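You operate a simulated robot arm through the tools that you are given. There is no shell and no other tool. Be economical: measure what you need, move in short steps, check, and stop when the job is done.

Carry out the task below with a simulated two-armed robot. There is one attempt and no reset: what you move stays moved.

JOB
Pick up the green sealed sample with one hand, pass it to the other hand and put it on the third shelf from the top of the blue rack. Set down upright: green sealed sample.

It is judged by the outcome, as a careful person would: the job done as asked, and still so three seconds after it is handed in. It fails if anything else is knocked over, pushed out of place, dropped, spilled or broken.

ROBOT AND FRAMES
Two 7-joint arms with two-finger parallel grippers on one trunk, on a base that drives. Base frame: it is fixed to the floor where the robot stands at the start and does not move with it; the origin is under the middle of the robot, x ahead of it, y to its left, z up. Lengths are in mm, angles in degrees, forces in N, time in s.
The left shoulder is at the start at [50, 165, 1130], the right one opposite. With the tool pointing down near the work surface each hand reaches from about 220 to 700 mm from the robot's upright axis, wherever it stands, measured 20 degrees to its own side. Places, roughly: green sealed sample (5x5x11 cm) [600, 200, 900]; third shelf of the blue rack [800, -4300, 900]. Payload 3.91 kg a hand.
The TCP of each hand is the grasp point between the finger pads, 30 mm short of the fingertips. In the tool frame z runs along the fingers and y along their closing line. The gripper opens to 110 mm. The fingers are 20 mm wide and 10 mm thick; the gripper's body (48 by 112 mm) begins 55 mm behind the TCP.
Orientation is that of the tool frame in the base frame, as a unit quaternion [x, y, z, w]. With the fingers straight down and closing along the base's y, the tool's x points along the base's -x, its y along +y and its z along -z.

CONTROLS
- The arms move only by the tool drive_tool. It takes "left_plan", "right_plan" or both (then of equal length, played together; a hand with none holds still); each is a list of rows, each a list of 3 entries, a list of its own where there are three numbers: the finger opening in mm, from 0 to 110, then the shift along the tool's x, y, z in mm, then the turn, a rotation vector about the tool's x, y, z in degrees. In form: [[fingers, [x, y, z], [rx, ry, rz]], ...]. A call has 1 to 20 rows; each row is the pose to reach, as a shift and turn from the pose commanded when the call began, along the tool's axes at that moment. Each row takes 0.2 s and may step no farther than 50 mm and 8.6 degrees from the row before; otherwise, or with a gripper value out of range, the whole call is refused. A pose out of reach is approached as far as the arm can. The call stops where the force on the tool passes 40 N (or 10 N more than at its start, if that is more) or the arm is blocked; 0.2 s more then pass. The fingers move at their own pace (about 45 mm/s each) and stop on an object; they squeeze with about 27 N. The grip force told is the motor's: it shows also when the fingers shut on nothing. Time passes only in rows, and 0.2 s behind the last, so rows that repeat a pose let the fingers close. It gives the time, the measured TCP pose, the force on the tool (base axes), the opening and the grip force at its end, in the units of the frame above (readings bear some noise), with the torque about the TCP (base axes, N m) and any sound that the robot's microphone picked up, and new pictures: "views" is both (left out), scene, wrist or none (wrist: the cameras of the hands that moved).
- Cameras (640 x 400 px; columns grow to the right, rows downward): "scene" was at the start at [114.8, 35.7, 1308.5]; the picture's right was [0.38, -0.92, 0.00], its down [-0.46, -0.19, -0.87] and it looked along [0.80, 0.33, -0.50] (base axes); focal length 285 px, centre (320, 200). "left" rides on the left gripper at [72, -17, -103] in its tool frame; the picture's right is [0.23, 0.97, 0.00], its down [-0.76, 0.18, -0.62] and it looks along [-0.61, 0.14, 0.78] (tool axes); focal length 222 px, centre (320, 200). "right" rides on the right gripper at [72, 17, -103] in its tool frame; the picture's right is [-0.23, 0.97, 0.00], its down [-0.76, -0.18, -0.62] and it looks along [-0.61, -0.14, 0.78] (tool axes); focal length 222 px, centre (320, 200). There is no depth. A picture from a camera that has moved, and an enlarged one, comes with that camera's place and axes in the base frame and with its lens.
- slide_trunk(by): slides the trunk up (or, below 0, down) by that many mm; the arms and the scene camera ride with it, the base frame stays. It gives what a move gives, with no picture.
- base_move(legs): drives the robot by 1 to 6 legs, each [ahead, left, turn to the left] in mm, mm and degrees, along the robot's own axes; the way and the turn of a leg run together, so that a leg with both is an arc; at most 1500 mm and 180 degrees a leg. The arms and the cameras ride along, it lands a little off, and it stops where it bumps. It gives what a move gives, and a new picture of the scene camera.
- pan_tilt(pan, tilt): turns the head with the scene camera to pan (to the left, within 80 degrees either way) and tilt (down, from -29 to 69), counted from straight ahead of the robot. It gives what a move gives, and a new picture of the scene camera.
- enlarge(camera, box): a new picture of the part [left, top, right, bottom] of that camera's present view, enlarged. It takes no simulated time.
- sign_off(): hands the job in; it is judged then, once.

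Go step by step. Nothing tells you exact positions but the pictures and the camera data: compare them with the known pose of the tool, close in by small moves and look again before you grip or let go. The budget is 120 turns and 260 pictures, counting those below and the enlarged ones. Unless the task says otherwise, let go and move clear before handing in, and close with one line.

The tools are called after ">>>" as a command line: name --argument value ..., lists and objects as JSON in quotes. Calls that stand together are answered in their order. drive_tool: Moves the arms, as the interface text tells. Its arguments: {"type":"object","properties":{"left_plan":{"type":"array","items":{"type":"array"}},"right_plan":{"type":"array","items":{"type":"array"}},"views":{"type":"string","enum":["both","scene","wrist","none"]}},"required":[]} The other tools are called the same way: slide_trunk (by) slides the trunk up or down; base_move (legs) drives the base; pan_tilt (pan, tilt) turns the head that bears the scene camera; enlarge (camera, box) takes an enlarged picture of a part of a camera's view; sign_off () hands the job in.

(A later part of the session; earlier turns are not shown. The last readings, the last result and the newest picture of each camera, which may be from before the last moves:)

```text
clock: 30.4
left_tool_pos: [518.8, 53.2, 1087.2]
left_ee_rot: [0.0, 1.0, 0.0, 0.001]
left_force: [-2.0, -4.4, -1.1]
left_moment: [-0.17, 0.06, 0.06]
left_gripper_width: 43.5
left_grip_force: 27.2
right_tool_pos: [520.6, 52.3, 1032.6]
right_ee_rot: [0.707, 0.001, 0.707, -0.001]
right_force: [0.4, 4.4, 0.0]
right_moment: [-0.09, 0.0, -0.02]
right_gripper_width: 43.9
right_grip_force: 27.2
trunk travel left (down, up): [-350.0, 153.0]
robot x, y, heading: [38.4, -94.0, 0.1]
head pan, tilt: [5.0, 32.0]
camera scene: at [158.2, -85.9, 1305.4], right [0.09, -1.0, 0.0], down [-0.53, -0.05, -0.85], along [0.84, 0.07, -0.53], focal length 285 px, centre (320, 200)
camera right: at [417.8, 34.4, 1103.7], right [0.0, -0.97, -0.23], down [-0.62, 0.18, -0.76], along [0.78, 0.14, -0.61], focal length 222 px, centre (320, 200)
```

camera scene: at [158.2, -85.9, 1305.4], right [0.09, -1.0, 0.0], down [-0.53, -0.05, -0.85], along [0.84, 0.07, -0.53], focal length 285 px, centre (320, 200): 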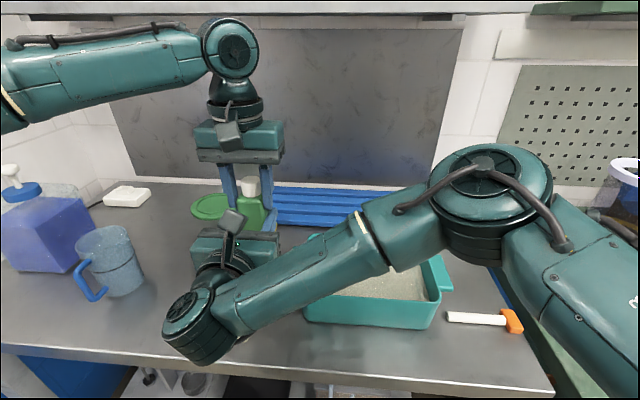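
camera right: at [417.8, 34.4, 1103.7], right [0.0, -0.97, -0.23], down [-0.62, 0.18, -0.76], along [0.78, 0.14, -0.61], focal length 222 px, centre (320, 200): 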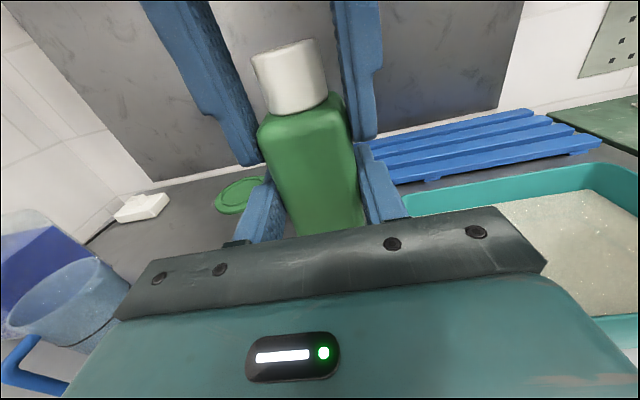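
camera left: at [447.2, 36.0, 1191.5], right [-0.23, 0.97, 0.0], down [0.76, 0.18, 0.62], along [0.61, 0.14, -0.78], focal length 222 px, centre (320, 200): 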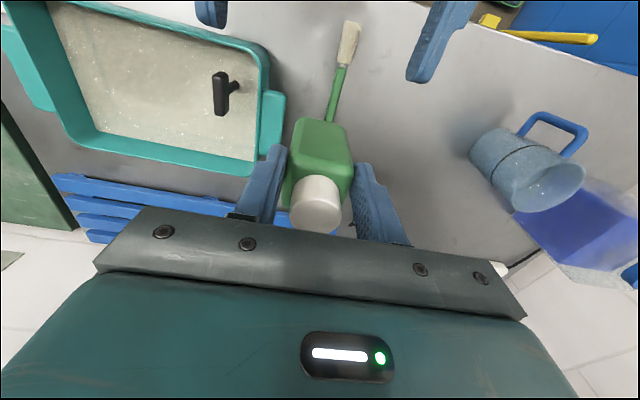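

Both hands hold the bottle firmly. Now the left opens and rises clear.

>>> drive_tool --left_plan '[[80, [0, 0, 0], [0, 0, 0]], [100, [0, 0, 0], [0, 0, 0]], [100, [0, 0, 0], [0, 0, 0]], [100, [0, 0, 0], [0, 0, 0]], [100, [0, 0, -40], [0, 0, 0]], [100, [0, 20, -80], [0, 0, 0]], [100, [0, 60, -100], [0, 0, 0]], [100, [20, 100, -100], [0, 0, 0]], [100, [40, 140, -100], [0, 0, 0]]]' --views "both"

>>> enlarge --camera "right" --box '[160, 0, 480, 250]'

```text
clock: 32.4
left_tool_pos: [479.0, 193.8, 1185.7]
left_ee_rot: [0.0, 1.0, -0.001, 0.0]
left_force: [-0.8, 0.0, 0.9]
left_moment: [-0.02, -0.03, 0.04]
left_gripper_width: 100.0
left_grip_force: 0.1
left hand out of reach, approached as far as the arm can: row 5, 6
right_tool_pos: [520.5, 52.8, 1032.2]
right_ee_rot: [0.706, 0.001, 0.708, -0.001]
right_force: [-0.2, -0.4, 0.6]
right_moment: [0.0, -0.02, 0.01]
right_gripper_width: 43.7
right_grip_force: 27.1
trunk travel left (down, up): [-350.0, 153.0]
robot x, y, heading: [38.5, -95.3, 0.1]
head pan, tilt: [5.0, 32.0]
camera scene: at [157.7, -85.3, 1305.5], right [0.09, -1.0, 0.0], down [-0.53, -0.05, -0.85], along [0.85, 0.07, -0.53], focal length 285 px, centre (320, 200)
camera left: at [405.9, 177.3, 1290.8], right [-0.23, 0.97, 0.0], down [0.76, 0.18, 0.62], along [0.61, 0.14, -0.78], focal length 222 px, centre (320, 200)
```

scene: 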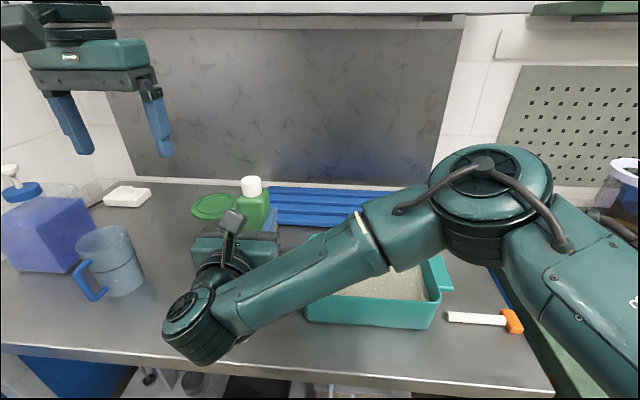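
left: 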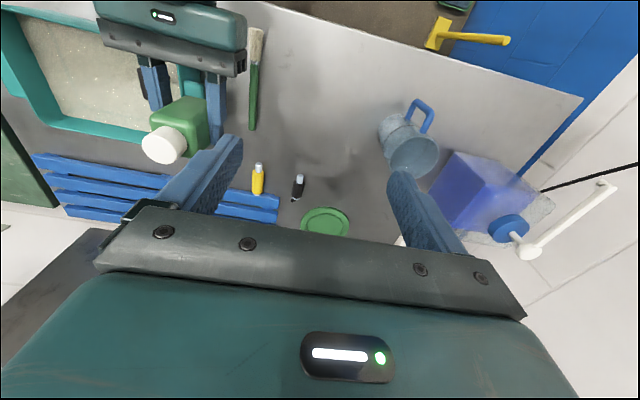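

```text
1.60 times, centred on (320, 125) of right
camera zoom: at [417.4, 34.7, 1103.8], right [0.0, -0.97, -0.23], down [-0.62, 0.18, -0.76], along [0.78, 0.14, -0.61], focal length 355 px, centre (320, 320)
```

zoom: 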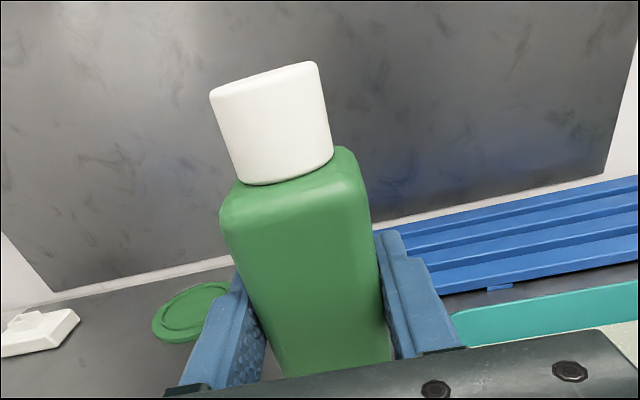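

Handover done; the bottle is upright in the right hand. I'll back away from the table and drive right down the aisle part way, then look at the rack.

>>> base_move --legs '[[-320, 0, 0]]'

>>> pan_tilt --pan -78 --tilt 15

```text
clock: 34.5
left_tool_pos: [160.0, 193.6, 1186.2]
left_ee_rot: [-0.001, 1.0, 0.0, 0.0]
left_force: [-1.0, 0.0, 0.4]
left_moment: [0.02, 0.01, -0.02]
left_gripper_width: 99.8
left_grip_force: 0.1
right_tool_pos: [202.0, 53.0, 1033.6]
right_ee_rot: [0.706, 0.0, 0.708, -0.001]
right_force: [0.5, 0.3, 0.0]
right_moment: [0.02, 0.02, 0.02]
right_gripper_width: 43.7
right_grip_force: 27.5
trunk travel left (down, up): [-350.0, 153.0]
robot x, y, heading: [-282.5, -92.4, -0.1]
head pan, tilt: [5.0, 32.0]
camera scene: at [-161.2, -86.0, 1305.5], right [0.09, -1.0, 0.0], down [-0.53, -0.05, -0.85], along [0.84, 0.07, -0.53], focal length 285 px, centre (320, 200)
```

scene: 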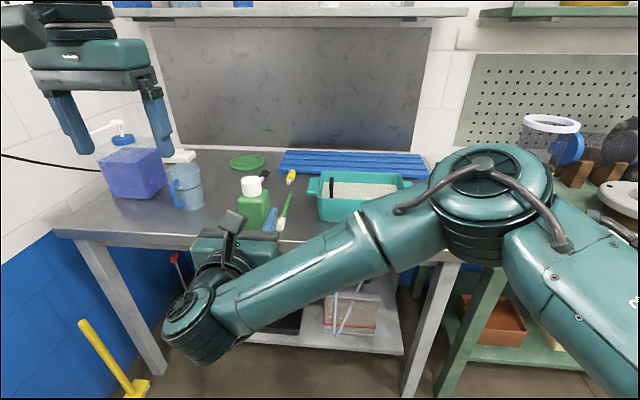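

```text
clock: 36.1
left_tool_pos: [161.2, 193.7, 1186.7]
left_ee_rot: [-0.001, 1.0, 0.0, 0.0]
left_force: [-0.6, 0.1, 0.2]
left_moment: [0.03, 0.01, 0.02]
left_gripper_width: 100.1
left_grip_force: 0.1
right_tool_pos: [201.7, 52.9, 1033.1]
right_ee_rot: [0.707, -0.001, 0.707, 0.001]
right_force: [0.6, 0.6, 0.1]
right_moment: [0.01, 0.04, 0.02]
right_gripper_width: 43.7
right_grip_force: 26.8
trunk travel left (down, up): [-350.0, 153.0]
robot x, y, heading: [-276.8, -98.5, -0.3]
head pan, tilt: [-78.0, 15.0]
camera scene: at [-230.3, -185.2, 1332.7], right [-0.98, -0.21, 0.0], down [-0.05, 0.25, -0.97], along [0.2, -0.94, -0.26], focal length 285 px, centre (320, 200)
```

scene: 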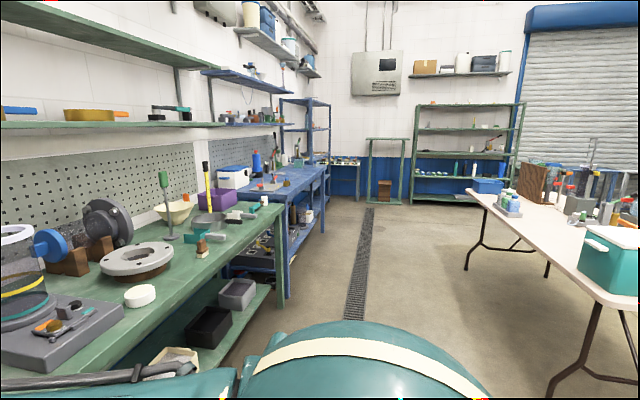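

The aisle between the benches (x ≈ 362) and the white table (x ≈ -1000) is clear, with me near its centre. Driving right 2.8 m.

>>> base_move --legs '[[0, -1400, 0], [0, -1400, 0]]'

>>> pan_tilt --pan -45 --tilt 15

```text
clock: 49.6
left_tool_pos: [155.9, -2602.3, 1187.3]
left_ee_rot: [0.006, 1.0, 0.0, 0.001]
left_force: [-0.2, -0.3, 0.0]
left_moment: [0.02, 0.03, -0.03]
left_gripper_width: 99.8
left_grip_force: 0.1
right_tool_pos: [193.7, -2743.1, 1032.5]
right_ee_rot: [0.707, -0.004, 0.707, 0.004]
right_force: [0.2, 0.2, 0.2]
right_moment: [0.01, 0.01, 0.03]
right_gripper_width: 43.9
right_grip_force: 26.8
trunk travel left (down, up): [-350.0, 153.0]
robot x, y, heading: [-290.7, -2884.4, -0.3]
head pan, tilt: [-78.0, 15.0]
camera scene: at [-240.8, -2976.2, 1332.7], right [-0.98, -0.2, 0.0], down [-0.05, 0.25, -0.97], along [0.19, -0.95, -0.26], focal length 285 px, centre (320, 200)
```

scene: 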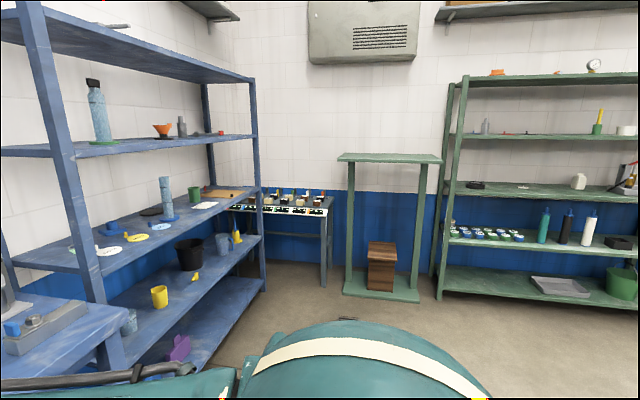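

```text
clock: 50.6
left_tool_pos: [153.9, -2601.3, 1185.8]
left_ee_rot: [0.006, 1.0, 0.0, 0.001]
left_force: [-0.3, 0.2, 0.7]
left_moment: [0.03, 0.0, 0.02]
left_gripper_width: 100.3
left_grip_force: 0.1
right_tool_pos: [194.9, -2742.5, 1031.9]
right_ee_rot: [0.707, -0.003, 0.707, 0.003]
right_force: [-0.1, 0.4, -0.5]
right_moment: [-0.02, -0.02, -0.03]
right_gripper_width: 44.0
right_grip_force: 27.1
trunk travel left (down, up): [-350.0, 153.0]
robot x, y, heading: [-291.3, -2889.9, -0.3]
head pan, tilt: [-45.0, 15.0]
camera scene: at [-194.0, -2951.3, 1332.7], right [-0.72, -0.7, 0.0], down [-0.18, 0.19, -0.97], along [0.68, -0.69, -0.26], focal length 285 px, centre (320, 200)
```

scene: 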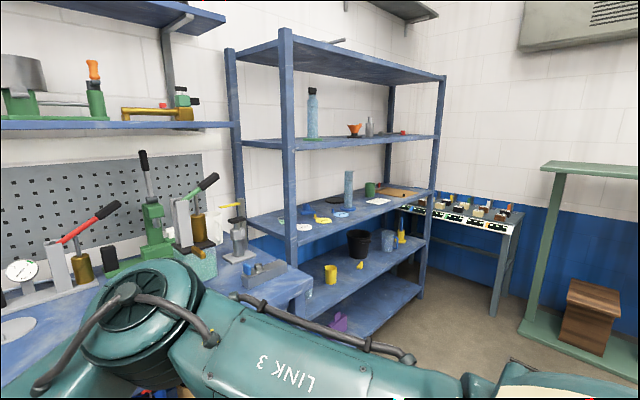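

I see the rack: front at about x ≈ 570, spanning y ≈ -3600 to -4800, with the third shelf holding lids, a cylinder, a cup and a board. I'll drive to face it.

>>> base_move --legs '[[0, -1300, 0]]'

>>> pan_tilt --pan 0 --tilt 20

```text
clock: 57.1
left_tool_pos: [143.2, -3897.0, 1187.3]
left_ee_rot: [0.002, 1.0, 0.0, 0.001]
left_force: [-0.8, 0.0, 0.6]
left_moment: [0.0, 0.0, 0.0]
left_gripper_width: 99.7
left_grip_force: 0.1
right_tool_pos: [183.3, -4037.7, 1032.5]
right_ee_rot: [0.707, -0.001, 0.707, 0.001]
right_force: [-1.0, -0.6, 0.3]
right_moment: [0.03, 0.01, -0.02]
right_gripper_width: 43.8
right_grip_force: 27.0
trunk travel left (down, up): [-350.0, 153.0]
robot x, y, heading: [-298.0, -4182.6, -0.3]
head pan, tilt: [-45.0, 15.0]
camera scene: at [-203.4, -4247.8, 1332.7], right [-0.71, -0.7, 0.0], down [-0.18, 0.18, -0.97], along [0.68, -0.69, -0.26], focal length 285 px, centre (320, 200)
```

scene: 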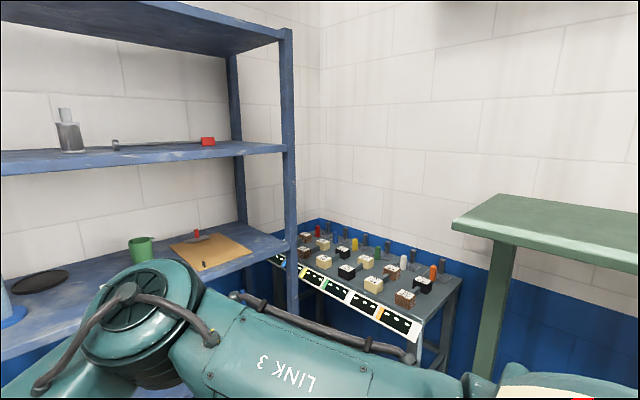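

```text
clock: 58.2
left_tool_pos: [143.1, -3896.3, 1186.8]
left_ee_rot: [0.002, 1.0, -0.001, 0.001]
left_force: [-0.4, 0.1, 0.5]
left_moment: [0.0, -0.02, 0.0]
left_gripper_width: 99.9
left_grip_force: 0.0
right_tool_pos: [183.5, -4035.9, 1032.0]
right_ee_rot: [0.707, -0.002, 0.707, 0.002]
right_force: [0.7, 0.3, -0.4]
right_moment: [0.0, 0.04, -0.01]
right_gripper_width: 43.8
right_grip_force: 26.9
trunk travel left (down, up): [-350.0, 153.0]
robot x, y, heading: [-300.0, -4182.4, -0.1]
head pan, tilt: [0.0, 20.0]
camera scene: at [-176.0, -4181.8, 1324.6], right [-0.01, -1.0, 0.0], down [-0.34, 0.0, -0.94], along [0.94, -0.01, -0.34], focal length 285 px, centre (320, 200)
```

scene: 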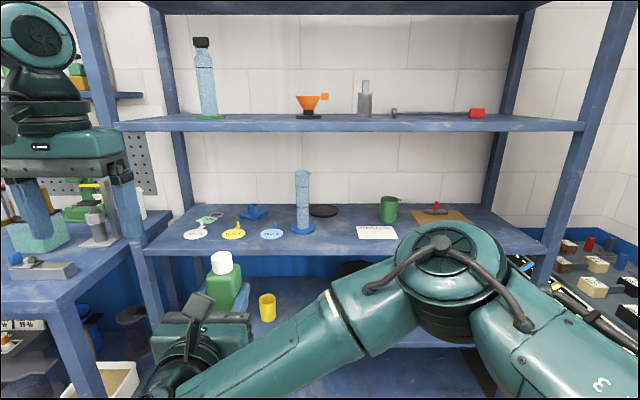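

Now facing the rack. I'll enlarge the third shelf to choose a free spot.

>>> enlarge --camera "scene" --box '[160, 160, 420, 270]'

>>> enlarge --camera "scene" --box '[320, 170, 560, 270]'

```text
2.46 times, centred on (290, 215) of scene
camera zoom: at [-176.0, -4181.8, 1324.6], right [-0.01, -1.0, 0.0], down [-0.34, 0.0, -0.94], along [0.94, -0.01, -0.34], focal length 701 px, centre (394, 163)
```

zoom: 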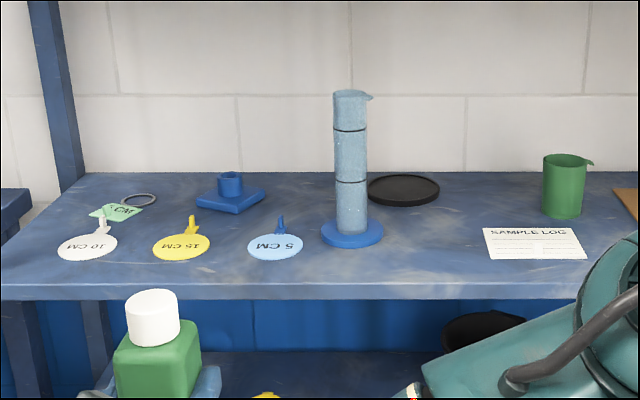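

```text
2.67 times, centred on (440, 220) of scene
camera zoom: at [-176.0, -4181.8, 1324.6], right [-0.01, -1.0, 0.0], down [-0.34, 0.0, -0.94], along [0.94, -0.01, -0.34], focal length 760 px, centre (0, 147)
```

zoom: 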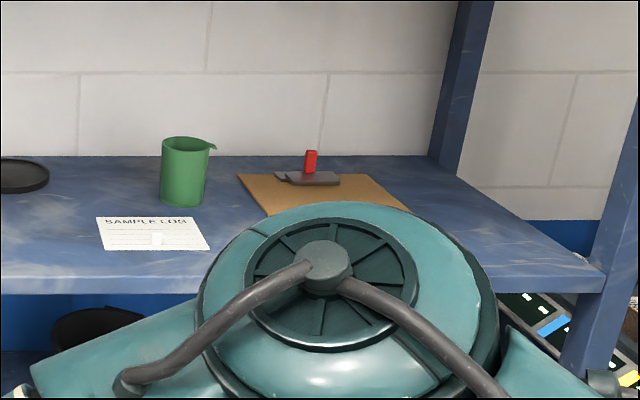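

The free spot is between the cylinder and the "SAMPLE LOG" card: about [630, -4240], shelf z ≈ 900 with front edge at x ≈ 569. First I'll bring the right hand in front of the robot and tuck the left hand back.

>>> drive_tool --left_plan '[[100, [35, 0, 0], [0, 0, 0]], [100, [70, 0, 0], [0, 0, 0]], [100, [105, 0, 0], [0, 0, 0]], [100, [140, 0, 0], [0, 0, 0]], [100, [140, 0, 0], [0, 0, 0]]]' --right_plan '[[30, [0, 38, 0], [0, 0, 0]], [30, [0, 76, 0], [0, 0, 0]], [30, [0, 114, 0], [0, 0, 0]], [30, [0, 150, 0], [0, 0, 0]], [30, [0, 150, 0], [0, 0, 0]]]'

```text
clock: 59.4
left_tool_pos: [4.4, -3896.6, 1184.9]
left_ee_rot: [0.002, 1.0, -0.001, 0.0]
left_force: [0.7, -0.2, 0.3]
left_moment: [0.0, 0.02, -0.01]
left_gripper_width: 99.9
left_grip_force: 0.0
right_tool_pos: [182.4, -4188.0, 1033.1]
right_ee_rot: [0.707, -0.002, 0.707, 0.001]
right_force: [0.5, -0.9, 0.2]
right_moment: [0.03, 0.03, 0.03]
right_gripper_width: 44.0
right_grip_force: 27.2
trunk travel left (down, up): [-350.0, 153.0]
robot x, y, heading: [-297.6, -4179.3, -0.3]
head pan, tilt: [0.0, 20.0]
camera scene: at [-175.7, -4181.6, 1324.5], right [0.0, -1.0, 0.0], down [-0.34, 0.0, -0.94], along [0.94, 0.0, -0.34], focal length 285 px, centre (320, 200)
camera right: at [80.0, -4206.2, 1104.5], right [0.0, -0.97, -0.23], down [-0.62, 0.18, -0.76], along [0.78, 0.14, -0.61], focal length 222 px, centre (320, 200)
camera left: at [-69.5, -3912.5, 1289.8], right [-0.22, 0.97, 0.0], down [0.76, 0.18, 0.62], along [0.61, 0.14, -0.78], focal length 222 px, centre (320, 200)
```

scene: 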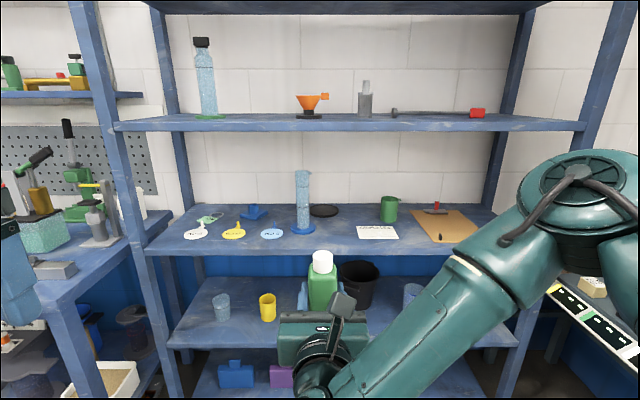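
right: 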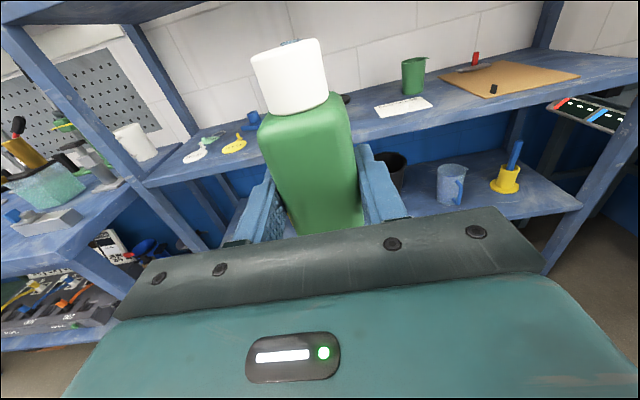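
left: 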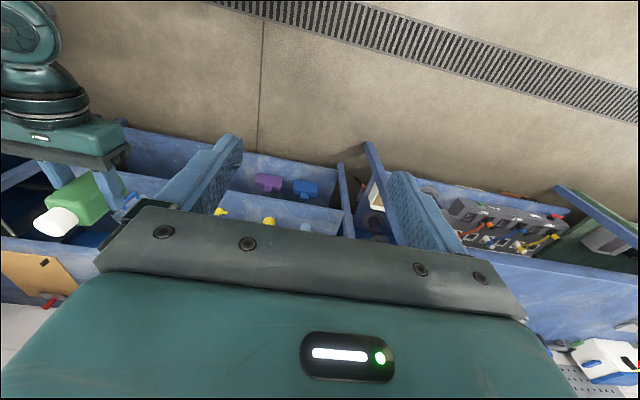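

Now I'll lower the trunk 57 mm and extend the right arm 90 mm in free air, so the robot itself can stay farther from the rack.

>>> slide_trunk --by -57

>>> drive_tool --right_plan '[[30, [0, 0, 30], [0, 0, 0]], [30, [0, 0, 60], [0, 0, 0]], [30, [0, 0, 90], [0, 0, 0]], [30, [0, 0, 90], [0, 0, 0]]]' --views "scene"

```text
clock: 60.4
left_tool_pos: [3.9, -3895.9, 1129.3]
left_ee_rot: [0.001, 1.0, 0.001, 0.002]
left_force: [0.4, -0.6, -0.3]
left_moment: [0.02, -0.01, -0.02]
left_gripper_width: 100.3
left_grip_force: 0.0
right_tool_pos: [182.3, -4188.4, 976.1]
right_ee_rot: [0.707, -0.002, 0.707, 0.002]
right_force: [-0.3, 0.1, 0.0]
right_moment: [0.02, 0.0, 0.0]
right_gripper_width: 44.1
right_grip_force: 27.1
trunk travel left (down, up): [-293.0, 210.0]
robot x, y, heading: [-301.3, -4179.5, -0.4]
head pan, tilt: [0.0, 20.0]
```

```text
clock: 61.4
left_tool_pos: [2.5, -3896.0, 1128.7]
left_ee_rot: [0.001, 1.0, 0.0, 0.001]
left_force: [-0.1, -0.6, 0.5]
left_moment: [0.02, 0.01, 0.0]
left_gripper_width: 99.9
left_grip_force: 0.1
right_tool_pos: [272.2, -4188.6, 975.2]
right_ee_rot: [0.707, -0.001, 0.707, 0.001]
right_force: [0.6, 0.3, 0.7]
right_moment: [0.0, 0.05, 0.02]
right_gripper_width: 43.7
right_grip_force: 26.6
trunk travel left (down, up): [-293.0, 210.0]
robot x, y, heading: [-300.0, -4183.0, -0.3]
head pan, tilt: [0.0, 20.0]
camera scene: at [-176.1, -4181.8, 1267.6], right [0.0, -1.0, 0.0], down [-0.34, 0.0, -0.94], along [0.94, 0.0, -0.34], focal length 285 px, centre (320, 200)
```

scene: 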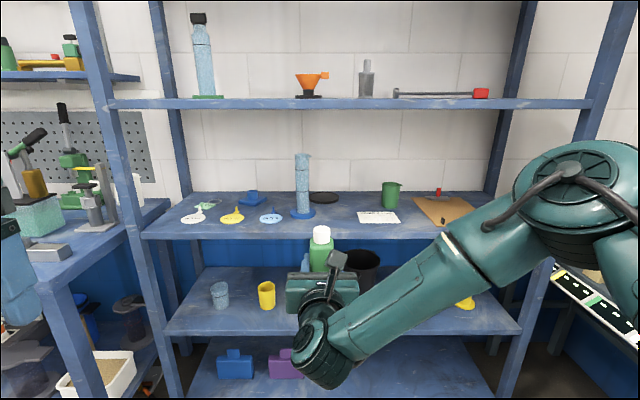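

>>> enlarge --camera "scene" --box '[250, 165, 430, 275]'

```text
3.56 times, centred on (340, 220) of scene
camera zoom: at [-176.1, -4181.8, 1267.6], right [0.0, -1.0, 0.0], down [-0.34, 0.0, -0.94], along [0.94, 0.0, -0.34], focal length 1013 px, centre (249, 129)
```

zoom: 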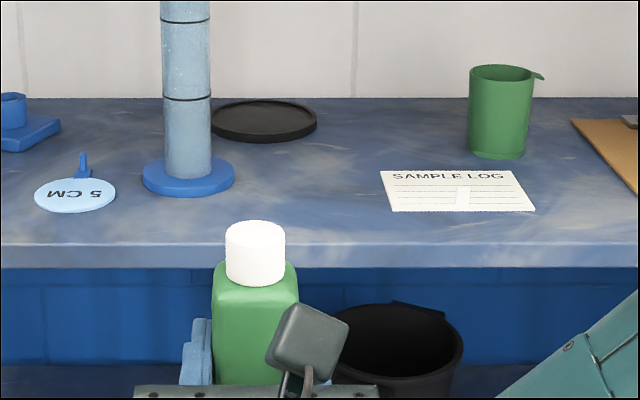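

Triangulating, the shelf top is at about z 895 and its front edge near x 577. I'll drive ahead to just short of the edge, aligned with y ≈ -4237.

>>> base_move --legs '[[0, -49, 0.3], [225, 0, 0]]'

>>> enlarge --camera "right" --box '[100, 0, 540, 275]'

```text
clock: 63.6
left_tool_pos: [228.8, -3943.4, 1128.5]
left_ee_rot: [0.0, 1.0, 0.0, 0.0]
left_force: [0.1, 0.3, 0.3]
left_moment: [0.02, 0.02, 0.01]
left_gripper_width: 100.0
left_grip_force: 0.0
right_tool_pos: [499.7, -4236.4, 975.2]
right_ee_rot: [0.707, 0.0, 0.707, 0.0]
right_force: [0.1, 0.1, -0.4]
right_moment: [-0.01, 0.04, 0.03]
right_gripper_width: 43.8
right_grip_force: 27.2
trunk travel left (down, up): [-293.0, 210.0]
robot x, y, heading: [-72.9, -4230.8, -0.2]
head pan, tilt: [0.0, 20.0]
camera scene: at [51.1, -4230.6, 1267.5], right [0.0, -1.0, 0.0], down [-0.34, 0.0, -0.94], along [0.94, 0.0, -0.34], focal length 285 px, centre (320, 200)
```

scene: 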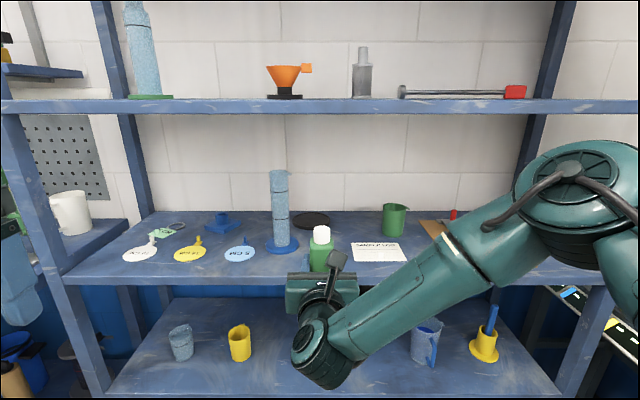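

```text
1.45 times, centred on (320, 138) of right
camera zoom: at [396.4, -4253.0, 1047.0], right [0.0, -0.97, -0.23], down [-0.62, 0.18, -0.76], along [0.78, 0.14, -0.61], focal length 323 px, centre (320, 291)
```

zoom: 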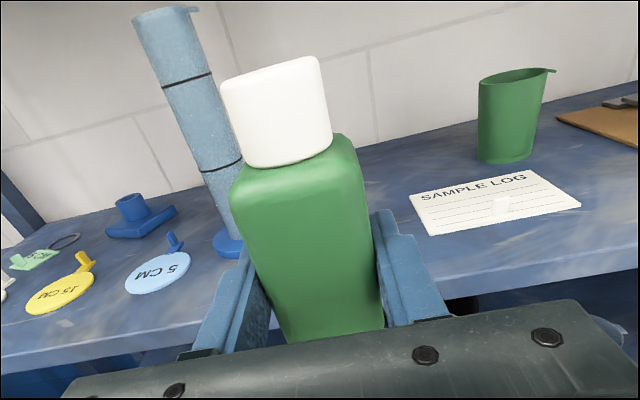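

Bottle bottom is at about z 939, clear of the shelf by 30+ mm and lined up with the gap. Driving forward 127 mm.

>>> base_move --legs '[[127, 0, 0.2]]'

>>> enlarge --camera "right" --box '[100, 0, 540, 275]'

>>> enlarge --camera "scene" --box '[220, 180, 440, 320]'

```text
clock: 64.9
left_tool_pos: [356.0, -3943.5, 1128.6]
left_ee_rot: [-0.002, 1.0, 0.001, -0.001]
left_force: [-0.2, -0.1, -0.4]
left_moment: [0.04, 0.02, 0.0]
left_gripper_width: 100.0
left_grip_force: 0.0
right_tool_pos: [626.6, -4234.1, 976.4]
right_ee_rot: [0.707, 0.001, 0.707, -0.001]
right_force: [-0.7, -0.3, -1.1]
right_moment: [0.04, -0.02, 0.03]
right_gripper_width: 43.5
right_grip_force: 27.0
trunk travel left (down, up): [-293.0, 210.0]
robot x, y, heading: [54.1, -4230.4, 0.1]
head pan, tilt: [0.0, 20.0]
camera scene: at [178.9, -4230.1, 1267.5], right [0.0, -1.0, 0.0], down [-0.34, 0.0, -0.94], along [0.94, 0.0, -0.34], focal length 285 px, centre (320, 200)
```

scene: 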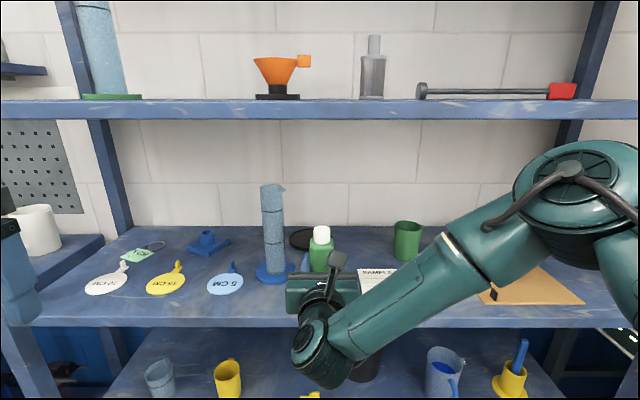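

```text
1.45 times, centred on (320, 138) of right
camera zoom: at [524.3, -4251.7, 1047.0], right [0.0, -0.97, -0.23], down [-0.62, 0.18, -0.76], along [0.78, 0.14, -0.61], focal length 323 px, centre (320, 291)
```

zoom: 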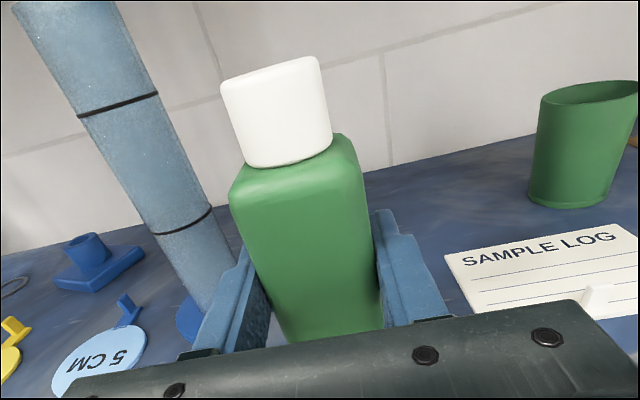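

```text
2.86 times, centred on (330, 250) of scene
camera zoom: at [178.9, -4230.1, 1267.5], right [0.0, -1.0, 0.0], down [-0.34, 0.0, -0.94], along [0.94, 0.0, -0.34], focal length 814 px, centre (291, 57)
```

zoom: 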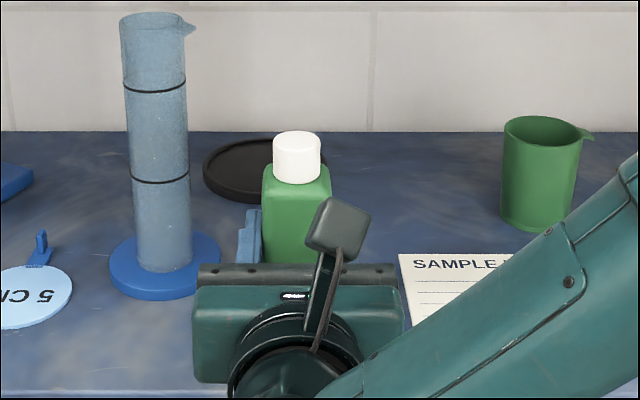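

Well placed. I'll nudge 12 mm deeper and lower 30 mm, then feel for the shelf in small steps.

>>> drive_tool --right_plan '[[30, [0, 0, 12], [0, 0, 0]], [30, [-15, 0, 12], [0, 0, 0]], [30, [-30, 0, 12], [0, 0, 0]], [30, [-30, 0, 12], [0, 0, 0]]]' --views "scene"

>>> enlarge --camera "scene" --box '[220, 180, 440, 320]'

```text
clock: 65.9
left_tool_pos: [356.9, -3944.2, 1129.7]
left_ee_rot: [-0.002, 1.0, 0.0, 0.001]
left_force: [-0.1, -0.7, -0.5]
left_moment: [-0.02, 0.0, -0.01]
left_gripper_width: 100.1
left_grip_force: 0.1
right_tool_pos: [637.7, -4233.9, 944.2]
right_ee_rot: [0.707, 0.001, 0.707, 0.0]
right_force: [-0.5, -0.6, -0.5]
right_moment: [0.02, 0.06, 0.0]
right_gripper_width: 43.6
right_grip_force: 26.2
trunk travel left (down, up): [-293.0, 210.0]
robot x, y, heading: [53.6, -4227.9, 0.3]
head pan, tilt: [0.0, 20.0]
camera scene: at [178.3, -4230.1, 1267.6], right [0.0, -1.0, 0.0], down [-0.34, 0.0, -0.94], along [0.94, 0.0, -0.34], focal length 285 px, centre (320, 200)
```

scene: 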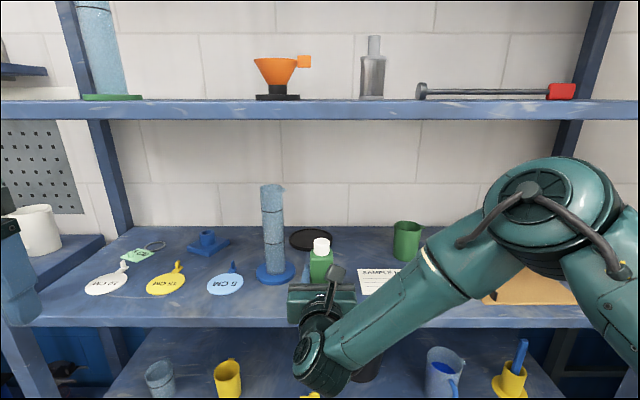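

```text
2.86 times, centred on (330, 250) of scene
camera zoom: at [178.3, -4230.1, 1267.6], right [0.0, -1.0, 0.0], down [-0.34, 0.0, -0.94], along [0.94, 0.0, -0.34], focal length 814 px, centre (291, 57)
```

zoom: 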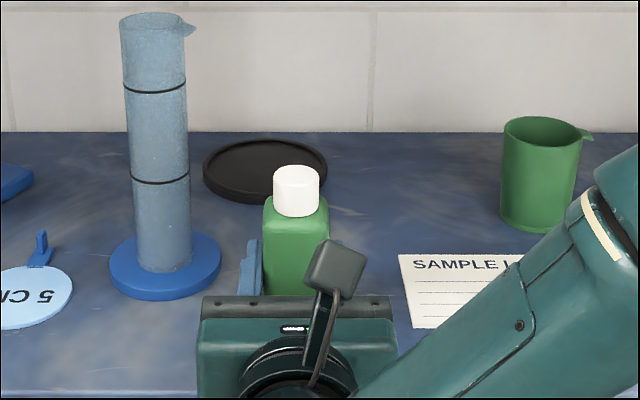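

No contact yet. Lowering in finer steps.

>>> drive_tool --right_plan '[[30, [-2, 0, 0], [0, 0, 0]], [30, [-4, 0, 0], [0, 0, 0]], [30, [-6, 0, 0], [0, 0, 0]], [30, [-7, 0, 0], [0, 0, 0]], [30, [-7, 0, 0], [0, 0, 0]]]' --views "none"

```text
clock: 67.1
left_tool_pos: [355.9, -3943.5, 1130.0]
left_ee_rot: [-0.001, 1.0, 0.0, 0.002]
left_force: [0.5, 0.1, -0.8]
left_moment: [0.01, -0.04, 0.0]
left_gripper_width: 100.0
left_grip_force: 0.1
right_tool_pos: [637.7, -4232.7, 938.9]
right_ee_rot: [0.707, 0.002, 0.707, -0.002]
right_force: [-0.4, 0.7, -0.7]
right_moment: [0.03, 0.02, -0.02]
right_gripper_width: 43.8
right_grip_force: 27.1
trunk travel left (down, up): [-293.0, 210.0]
robot x, y, heading: [54.2, -4233.4, 0.0]
head pan, tilt: [0.0, 20.0]
```

>>> drive_tool --right_plan '[[30, [-1, 0, 0], [0, 0, 0]], [30, [-2, 0, 0], [0, 0, 0]], [30, [-3, 0, 0], [0, 0, 0]], [30, [-4, 0, 0], [0, 0, 0]], [30, [-4, 0, 0], [0, 0, 0]]]' --views "scene"

>>> enlarge --camera "right" --box '[100, 0, 540, 275]'

```text
clock: 68.3
left_tool_pos: [354.8, -3943.0, 1129.1]
left_ee_rot: [-0.002, 1.0, 0.0, 0.0]
left_force: [-0.3, -0.5, -0.1]
left_moment: [0.0, 0.01, -0.01]
left_gripper_width: 100.1
left_grip_force: 0.2
right_tool_pos: [639.0, -4233.4, 934.1]
right_ee_rot: [0.707, 0.001, 0.707, -0.001]
right_force: [0.1, 0.2, 0.0]
right_moment: [0.01, -0.02, 0.01]
right_gripper_width: 43.6
right_grip_force: 26.9
trunk travel left (down, up): [-293.0, 210.0]
robot x, y, heading: [51.1, -4231.5, 0.2]
head pan, tilt: [0.0, 20.0]
camera scene: at [178.3, -4230.1, 1267.6], right [0.0, -1.0, 0.0], down [-0.34, 0.0, -0.94], along [0.94, 0.0, -0.34], focal length 285 px, centre (320, 200)
```

scene: 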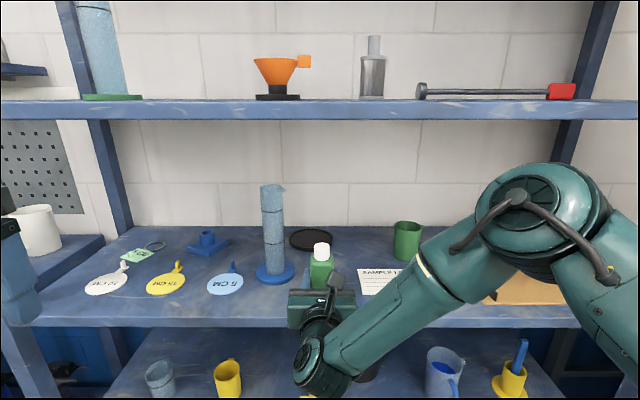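

```text
1.45 times, centred on (320, 138) of right
camera zoom: at [535.7, -4251.9, 1006.4], right [0.0, -0.97, -0.23], down [-0.62, 0.18, -0.76], along [0.78, 0.14, -0.61], focal length 323 px, centre (320, 291)
```

zoom: 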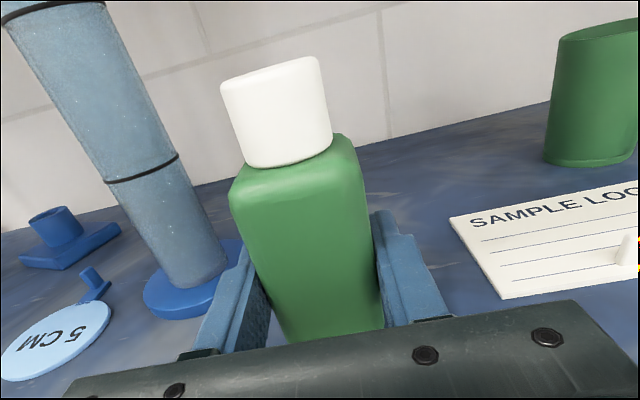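

Still no contact at TCP z 934. Continuing down in 1 mm rows.

>>> drive_tool --right_plan '[[30, [-1, 0, 0], [0, 0, 0]], [30, [-2, 0, 0], [0, 0, 0]], [30, [-3, 0, 0], [0, 0, 0]], [30, [-4, 0, 0], [0, 0, 0]], [30, [-4, 0, 0], [0, 0, 0]]]' --views "none"

```text
clock: 69.5
left_tool_pos: [355.5, -3942.0, 1128.7]
left_ee_rot: [-0.002, 1.0, 0.0, 0.002]
left_force: [0.5, 0.0, 0.2]
left_moment: [-0.02, 0.01, 0.02]
left_gripper_width: 99.8
left_grip_force: 0.0
right_tool_pos: [637.3, -4233.5, 930.4]
right_ee_rot: [0.707, 0.002, 0.707, -0.003]
right_force: [-0.3, -1.0, 0.3]
right_moment: [0.01, 0.02, 0.0]
right_gripper_width: 43.6
right_grip_force: 26.9
trunk travel left (down, up): [-293.0, 210.0]
robot x, y, heading: [56.3, -4230.3, 0.2]
head pan, tilt: [0.0, 20.0]
```

>>> drive_tool --right_plan '[[30, [-1, 0, 0], [0, 0, 0]], [30, [-2, 0, 0], [0, 0, 0]], [30, [-3, 0, 0], [0, 0, 0]], [30, [-4, 0, 0], [0, 0, 0]], [30, [-4, 0, 0], [0, 0, 0]]]' --views "none"

>>> enlarge --camera "scene" --box '[250, 220, 410, 330]'

```text
clock: 70.7
left_tool_pos: [354.8, -3943.3, 1128.9]
left_ee_rot: [-0.002, 1.0, 0.001, 0.001]
left_force: [0.4, 0.0, -1.0]
left_moment: [0.0, -0.05, -0.01]
left_gripper_width: 100.1
left_grip_force: 0.0
right_tool_pos: [637.6, -4233.7, 927.3]
right_ee_rot: [0.707, 0.0, 0.707, 0.0]
right_force: [0.3, 0.0, 0.9]
right_moment: [0.02, -0.01, -0.01]
right_gripper_width: 43.7
right_grip_force: 27.0
trunk travel left (down, up): [-293.0, 210.0]
robot x, y, heading: [53.3, -4230.5, 0.2]
head pan, tilt: [0.0, 20.0]
```

```text
3.64 times, centred on (330, 275) of scene
camera zoom: at [178.3, -4230.1, 1267.6], right [0.0, -1.0, 0.0], down [-0.34, 0.0, -0.94], along [0.94, 0.0, -0.34], focal length 1036 px, centre (284, -73)
```

zoom: 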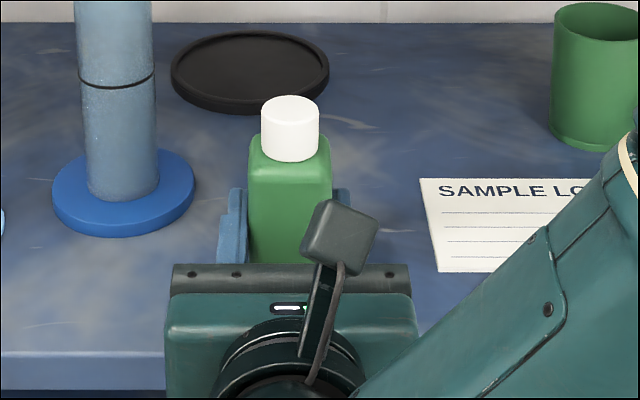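

>>> drive_tool --right_plan '[[30, [-1, 0, 0], [0, 0, 0]], [30, [-2, 0, 0], [0, 0, 0]], [30, [-3, 0, 0], [0, 0, 0]], [30, [-4, 0, 0], [0, 0, 0]], [30, [-4, 0, 0], [0, 0, 0]]]' --views "none"

```text
clock: 71.9
left_tool_pos: [355.5, -3943.5, 1128.6]
left_ee_rot: [-0.001, 1.0, 0.001, 0.0]
left_force: [0.2, 0.4, 0.5]
left_moment: [0.02, 0.03, 0.04]
left_gripper_width: 99.9
left_grip_force: 0.1
right_tool_pos: [639.2, -4234.5, 923.1]
right_ee_rot: [0.707, 0.001, 0.707, -0.001]
right_force: [0.3, -0.3, -0.5]
right_moment: [-0.01, -0.04, 0.01]
right_gripper_width: 43.6
right_grip_force: 27.3
trunk travel left (down, up): [-293.0, 210.0]
robot x, y, heading: [52.7, -4230.5, 0.2]
head pan, tilt: [0.0, 20.0]
```

Parallax of the card suggests the shelf is nearer z 880–885, so contact should come soon. Continuing down.

>>> drive_tool --right_plan '[[30, [-1, 0, 0], [0, 0, 0]], [30, [-2, 0, 0], [0, 0, 0]], [30, [-3, 0, 0], [0, 0, 0]], [30, [-4, 0, 0], [0, 0, 0]], [30, [-4, 0, 0], [0, 0, 0]]]' --views "none"

```text
clock: 73.1
left_tool_pos: [355.8, -3943.2, 1129.2]
left_ee_rot: [-0.002, 1.0, 0.0, 0.001]
left_force: [0.3, -0.3, -0.3]
left_moment: [-0.03, 0.01, -0.03]
left_gripper_width: 99.9
left_grip_force: 0.0
right_tool_pos: [638.9, -4233.0, 917.2]
right_ee_rot: [0.707, 0.002, 0.707, -0.002]
right_force: [-0.6, 0.0, 0.9]
right_moment: [-0.01, 0.03, 0.0]
right_gripper_width: 43.9
right_grip_force: 26.9
trunk travel left (down, up): [-293.0, 210.0]
robot x, y, heading: [54.7, -4230.7, 0.2]
head pan, tilt: [0.0, 20.0]
```

>>> drive_tool --right_plan '[[30, [-1, 0, 0], [0, 0, 0]], [30, [-2, 0, 0], [0, 0, 0]], [30, [-3, 0, 0], [0, 0, 0]], [30, [-3, 0, 0], [0, 0, 0]]]' --views "scene"

>>> enlarge --camera "right" --box '[160, 100, 480, 300]'

```text
clock: 74.1
left_tool_pos: [355.4, -3943.1, 1128.5]
left_ee_rot: [-0.002, 1.0, -0.001, 0.002]
left_force: [0.0, -0.7, -0.3]
left_moment: [0.02, 0.03, 0.01]
left_gripper_width: 100.0
left_grip_force: 0.0
right_tool_pos: [638.0, -4234.0, 914.2]
right_ee_rot: [0.707, 0.001, 0.707, -0.001]
right_force: [0.5, -0.9, -0.4]
right_moment: [0.01, -0.03, -0.01]
right_gripper_width: 43.8
right_grip_force: 26.7
trunk travel left (down, up): [-293.0, 210.0]
robot x, y, heading: [57.4, -4233.2, 0.1]
head pan, tilt: [0.0, 20.0]
camera scene: at [178.2, -4230.1, 1267.6], right [0.0, -1.0, 0.0], down [-0.34, 0.0, -0.94], along [0.94, 0.0, -0.34], focal length 285 px, centre (320, 200)
```

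scene: 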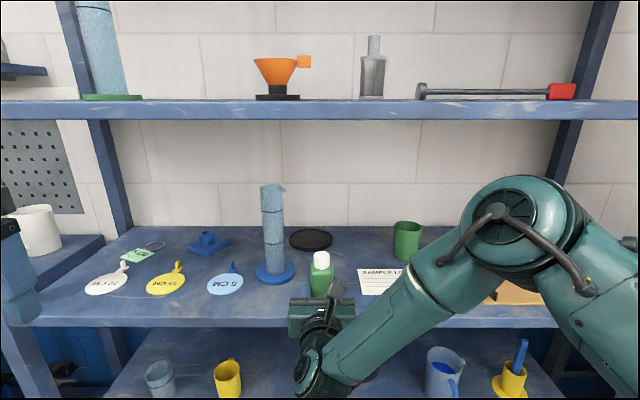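

```text
2.00 times, centred on (320, 200) of right
camera zoom: at [535.9, -4251.7, 987.2], right [0.0, -0.97, -0.23], down [-0.62, 0.18, -0.76], along [0.78, 0.14, -0.61], focal length 444 px, centre (320, 200)
```

zoom: 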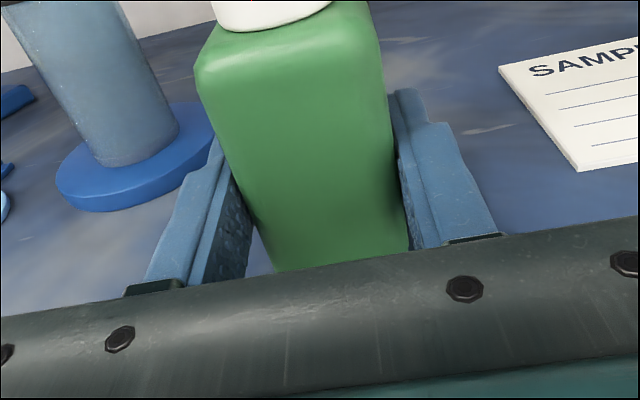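

>>> drive_tool --right_plan '[[30, [-1, 0, 0], [0, 0, 0]], [30, [-2, 0, 0], [0, 0, 0]], [30, [-3, 0, 0], [0, 0, 0]], [30, [-4, 0, 0], [0, 0, 0]], [30, [-4, 0, 0], [0, 0, 0]]]' --views "none"

```text
clock: 75.3
left_tool_pos: [353.8, -3943.4, 1129.3]
left_ee_rot: [-0.002, 1.0, 0.0, 0.002]
left_force: [0.5, -0.5, -0.3]
left_moment: [-0.01, 0.0, 0.05]
left_gripper_width: 100.1
left_grip_force: 0.0
right_tool_pos: [639.0, -4233.2, 916.0]
right_ee_rot: [0.704, -0.001, 0.711, -0.001]
right_force: [2.9, -0.2, 19.3]
right_moment: [-0.04, 0.01, -0.01]
right_gripper_width: 43.9
right_grip_force: 27.6
trunk travel left (down, up): [-293.0, 210.0]
robot x, y, heading: [54.1, -4230.1, 0.1]
head pan, tilt: [0.0, 20.0]
```

The bottle has met the shelf (19 N up, no moment about the TCP). I'll ease off 3 mm to lighten the load and check.

>>> drive_tool --right_plan '[[30, [1.5, 0, 0], [0, 0, 0]], [30, [3, 0, 0], [0, 0, 0]], [30, [3, 0, 0], [0, 0, 0]]]' --views "wrist"

>>> enlarge --camera "scene" --box '[250, 220, 410, 330]'

```text
clock: 76.1
left_tool_pos: [355.1, -3942.2, 1128.6]
left_ee_rot: [-0.002, 1.0, 0.0, 0.001]
left_force: [-0.2, 0.3, 0.2]
left_moment: [-0.01, 0.01, -0.02]
left_gripper_width: 100.2
left_grip_force: 0.1
right_tool_pos: [637.0, -4233.2, 915.5]
right_ee_rot: [0.707, 0.001, 0.707, -0.001]
right_force: [6.0, -0.1, 11.5]
right_moment: [0.0, -0.57, 0.02]
right_gripper_width: 43.6
right_grip_force: 27.2
trunk travel left (down, up): [-293.0, 210.0]
robot x, y, heading: [57.4, -4233.5, 0.1]
head pan, tilt: [0.0, 20.0]
camera right: at [535.1, -4251.9, 986.3], right [0.0, -0.97, -0.23], down [-0.62, 0.18, -0.76], along [0.78, 0.14, -0.61], focal length 222 px, centre (320, 200)
```

right: 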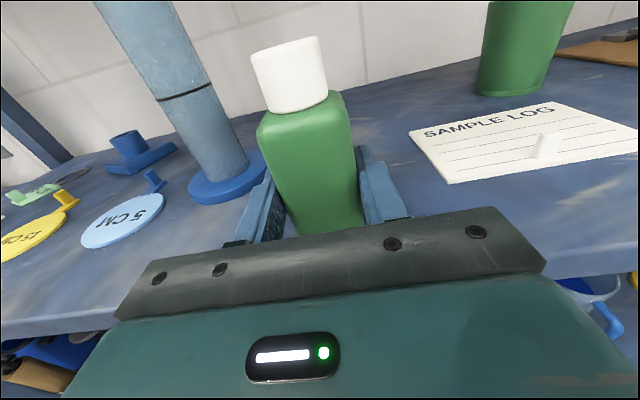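

```text
3.64 times, centred on (330, 275) of scene
camera zoom: at [177.4, -4230.1, 1267.6], right [0.0, -1.0, 0.0], down [-0.34, 0.0, -0.94], along [0.94, 0.0, -0.34], focal length 1036 px, centre (284, -73)
```

zoom: 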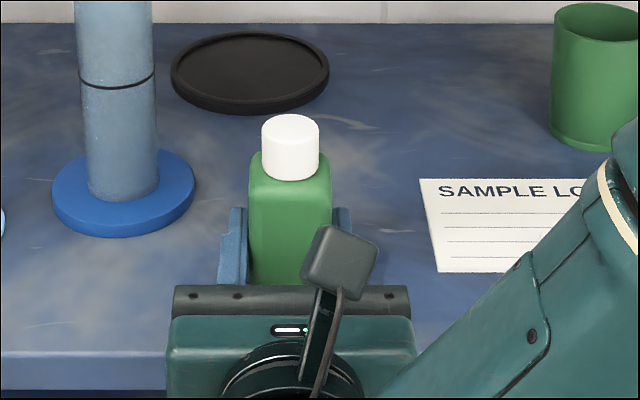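

Load is down; a small residual remains. I'll ease 1.5 mm more and check the force before opening.

>>> drive_tool --right_plan '[[30, [0.8, 0, -0.3], [0, 0, 0]], [30, [1.5, 0, -0.5], [0, 0, 0]], [30, [1.5, 0, -0.5], [0, 0, 0]]]' --views "none"

```text
clock: 76.9
left_tool_pos: [354.9, -3943.0, 1128.9]
left_ee_rot: [-0.002, 1.0, 0.0, 0.001]
left_force: [-0.8, -0.2, -0.5]
left_moment: [0.0, -0.02, -0.02]
left_gripper_width: 100.1
left_grip_force: 0.0
right_tool_pos: [637.4, -4233.2, 914.9]
right_ee_rot: [0.708, 0.003, 0.706, -0.003]
right_force: [-0.3, -1.4, 1.9]
right_moment: [0.02, -0.13, -0.04]
right_gripper_width: 43.7
right_grip_force: 27.0
trunk travel left (down, up): [-293.0, 210.0]
robot x, y, heading: [56.2, -4231.9, 0.0]
head pan, tilt: [0.0, 20.0]
```

Only about 2 N remain, so the bottle stands lightly on the shelf. I'll open gently to about 66 mm without moving.

>>> drive_tool --right_plan '[[48, [0, 0, 0], [0, 0, 0]], [54, [0, 0, 0], [0, 0, 0]], [66, [0, 0, 0], [0, 0, 0]], [72, [0, 0, 0], [0, 0, 0]], [72, [0, 0, 0], [0, 0, 0]]]'

>>> enlarge --camera "right" --box '[160, 20, 480, 270]'

```text
clock: 78.1
left_tool_pos: [356.0, -3943.6, 1128.7]
left_ee_rot: [-0.001, 1.0, -0.001, 0.001]
left_force: [-0.1, -0.2, -0.3]
left_moment: [0.02, 0.04, 0.01]
left_gripper_width: 99.8
left_grip_force: 0.2
right_tool_pos: [637.5, -4233.3, 917.5]
right_ee_rot: [0.707, 0.001, 0.707, -0.001]
right_force: [0.1, 0.5, 0.0]
right_moment: [-0.01, -0.03, 0.0]
right_gripper_width: 72.3
right_grip_force: 0.1
trunk travel left (down, up): [-293.0, 210.0]
robot x, y, heading: [52.3, -4229.2, 0.3]
head pan, tilt: [0.0, 20.0]
camera scene: at [178.2, -4230.1, 1267.6], right [0.0, -1.0, 0.0], down [-0.34, 0.0, -0.94], along [0.94, 0.0, -0.34], focal length 285 px, centre (320, 200)
camera right: at [535.2, -4251.7, 987.9], right [0.0, -0.97, -0.23], down [-0.62, 0.18, -0.76], along [0.78, 0.14, -0.61], focal length 222 px, centre (320, 200)
```

scene: 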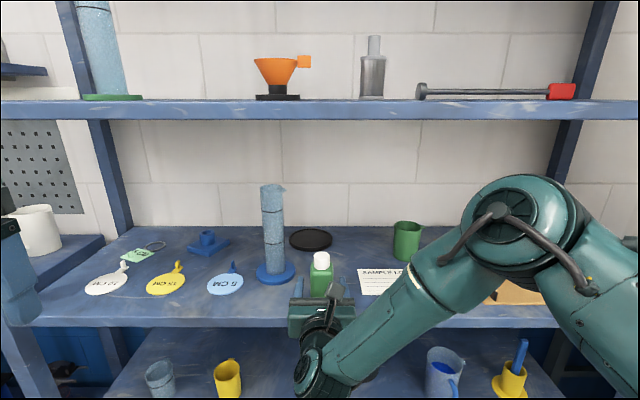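
right: 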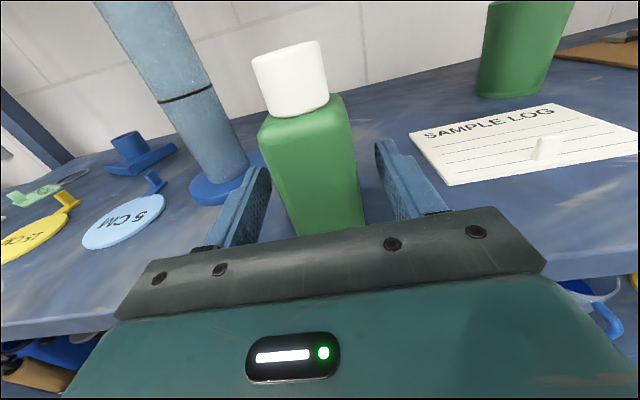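

```text
1.60 times, centred on (320, 145) of right
camera zoom: at [535.2, -4251.7, 987.9], right [0.0, -0.97, -0.23], down [-0.62, 0.18, -0.76], along [0.78, 0.14, -0.61], focal length 355 px, centre (320, 288)
```

zoom: 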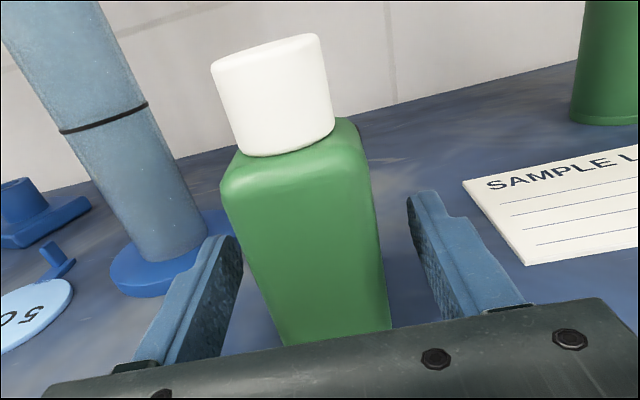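

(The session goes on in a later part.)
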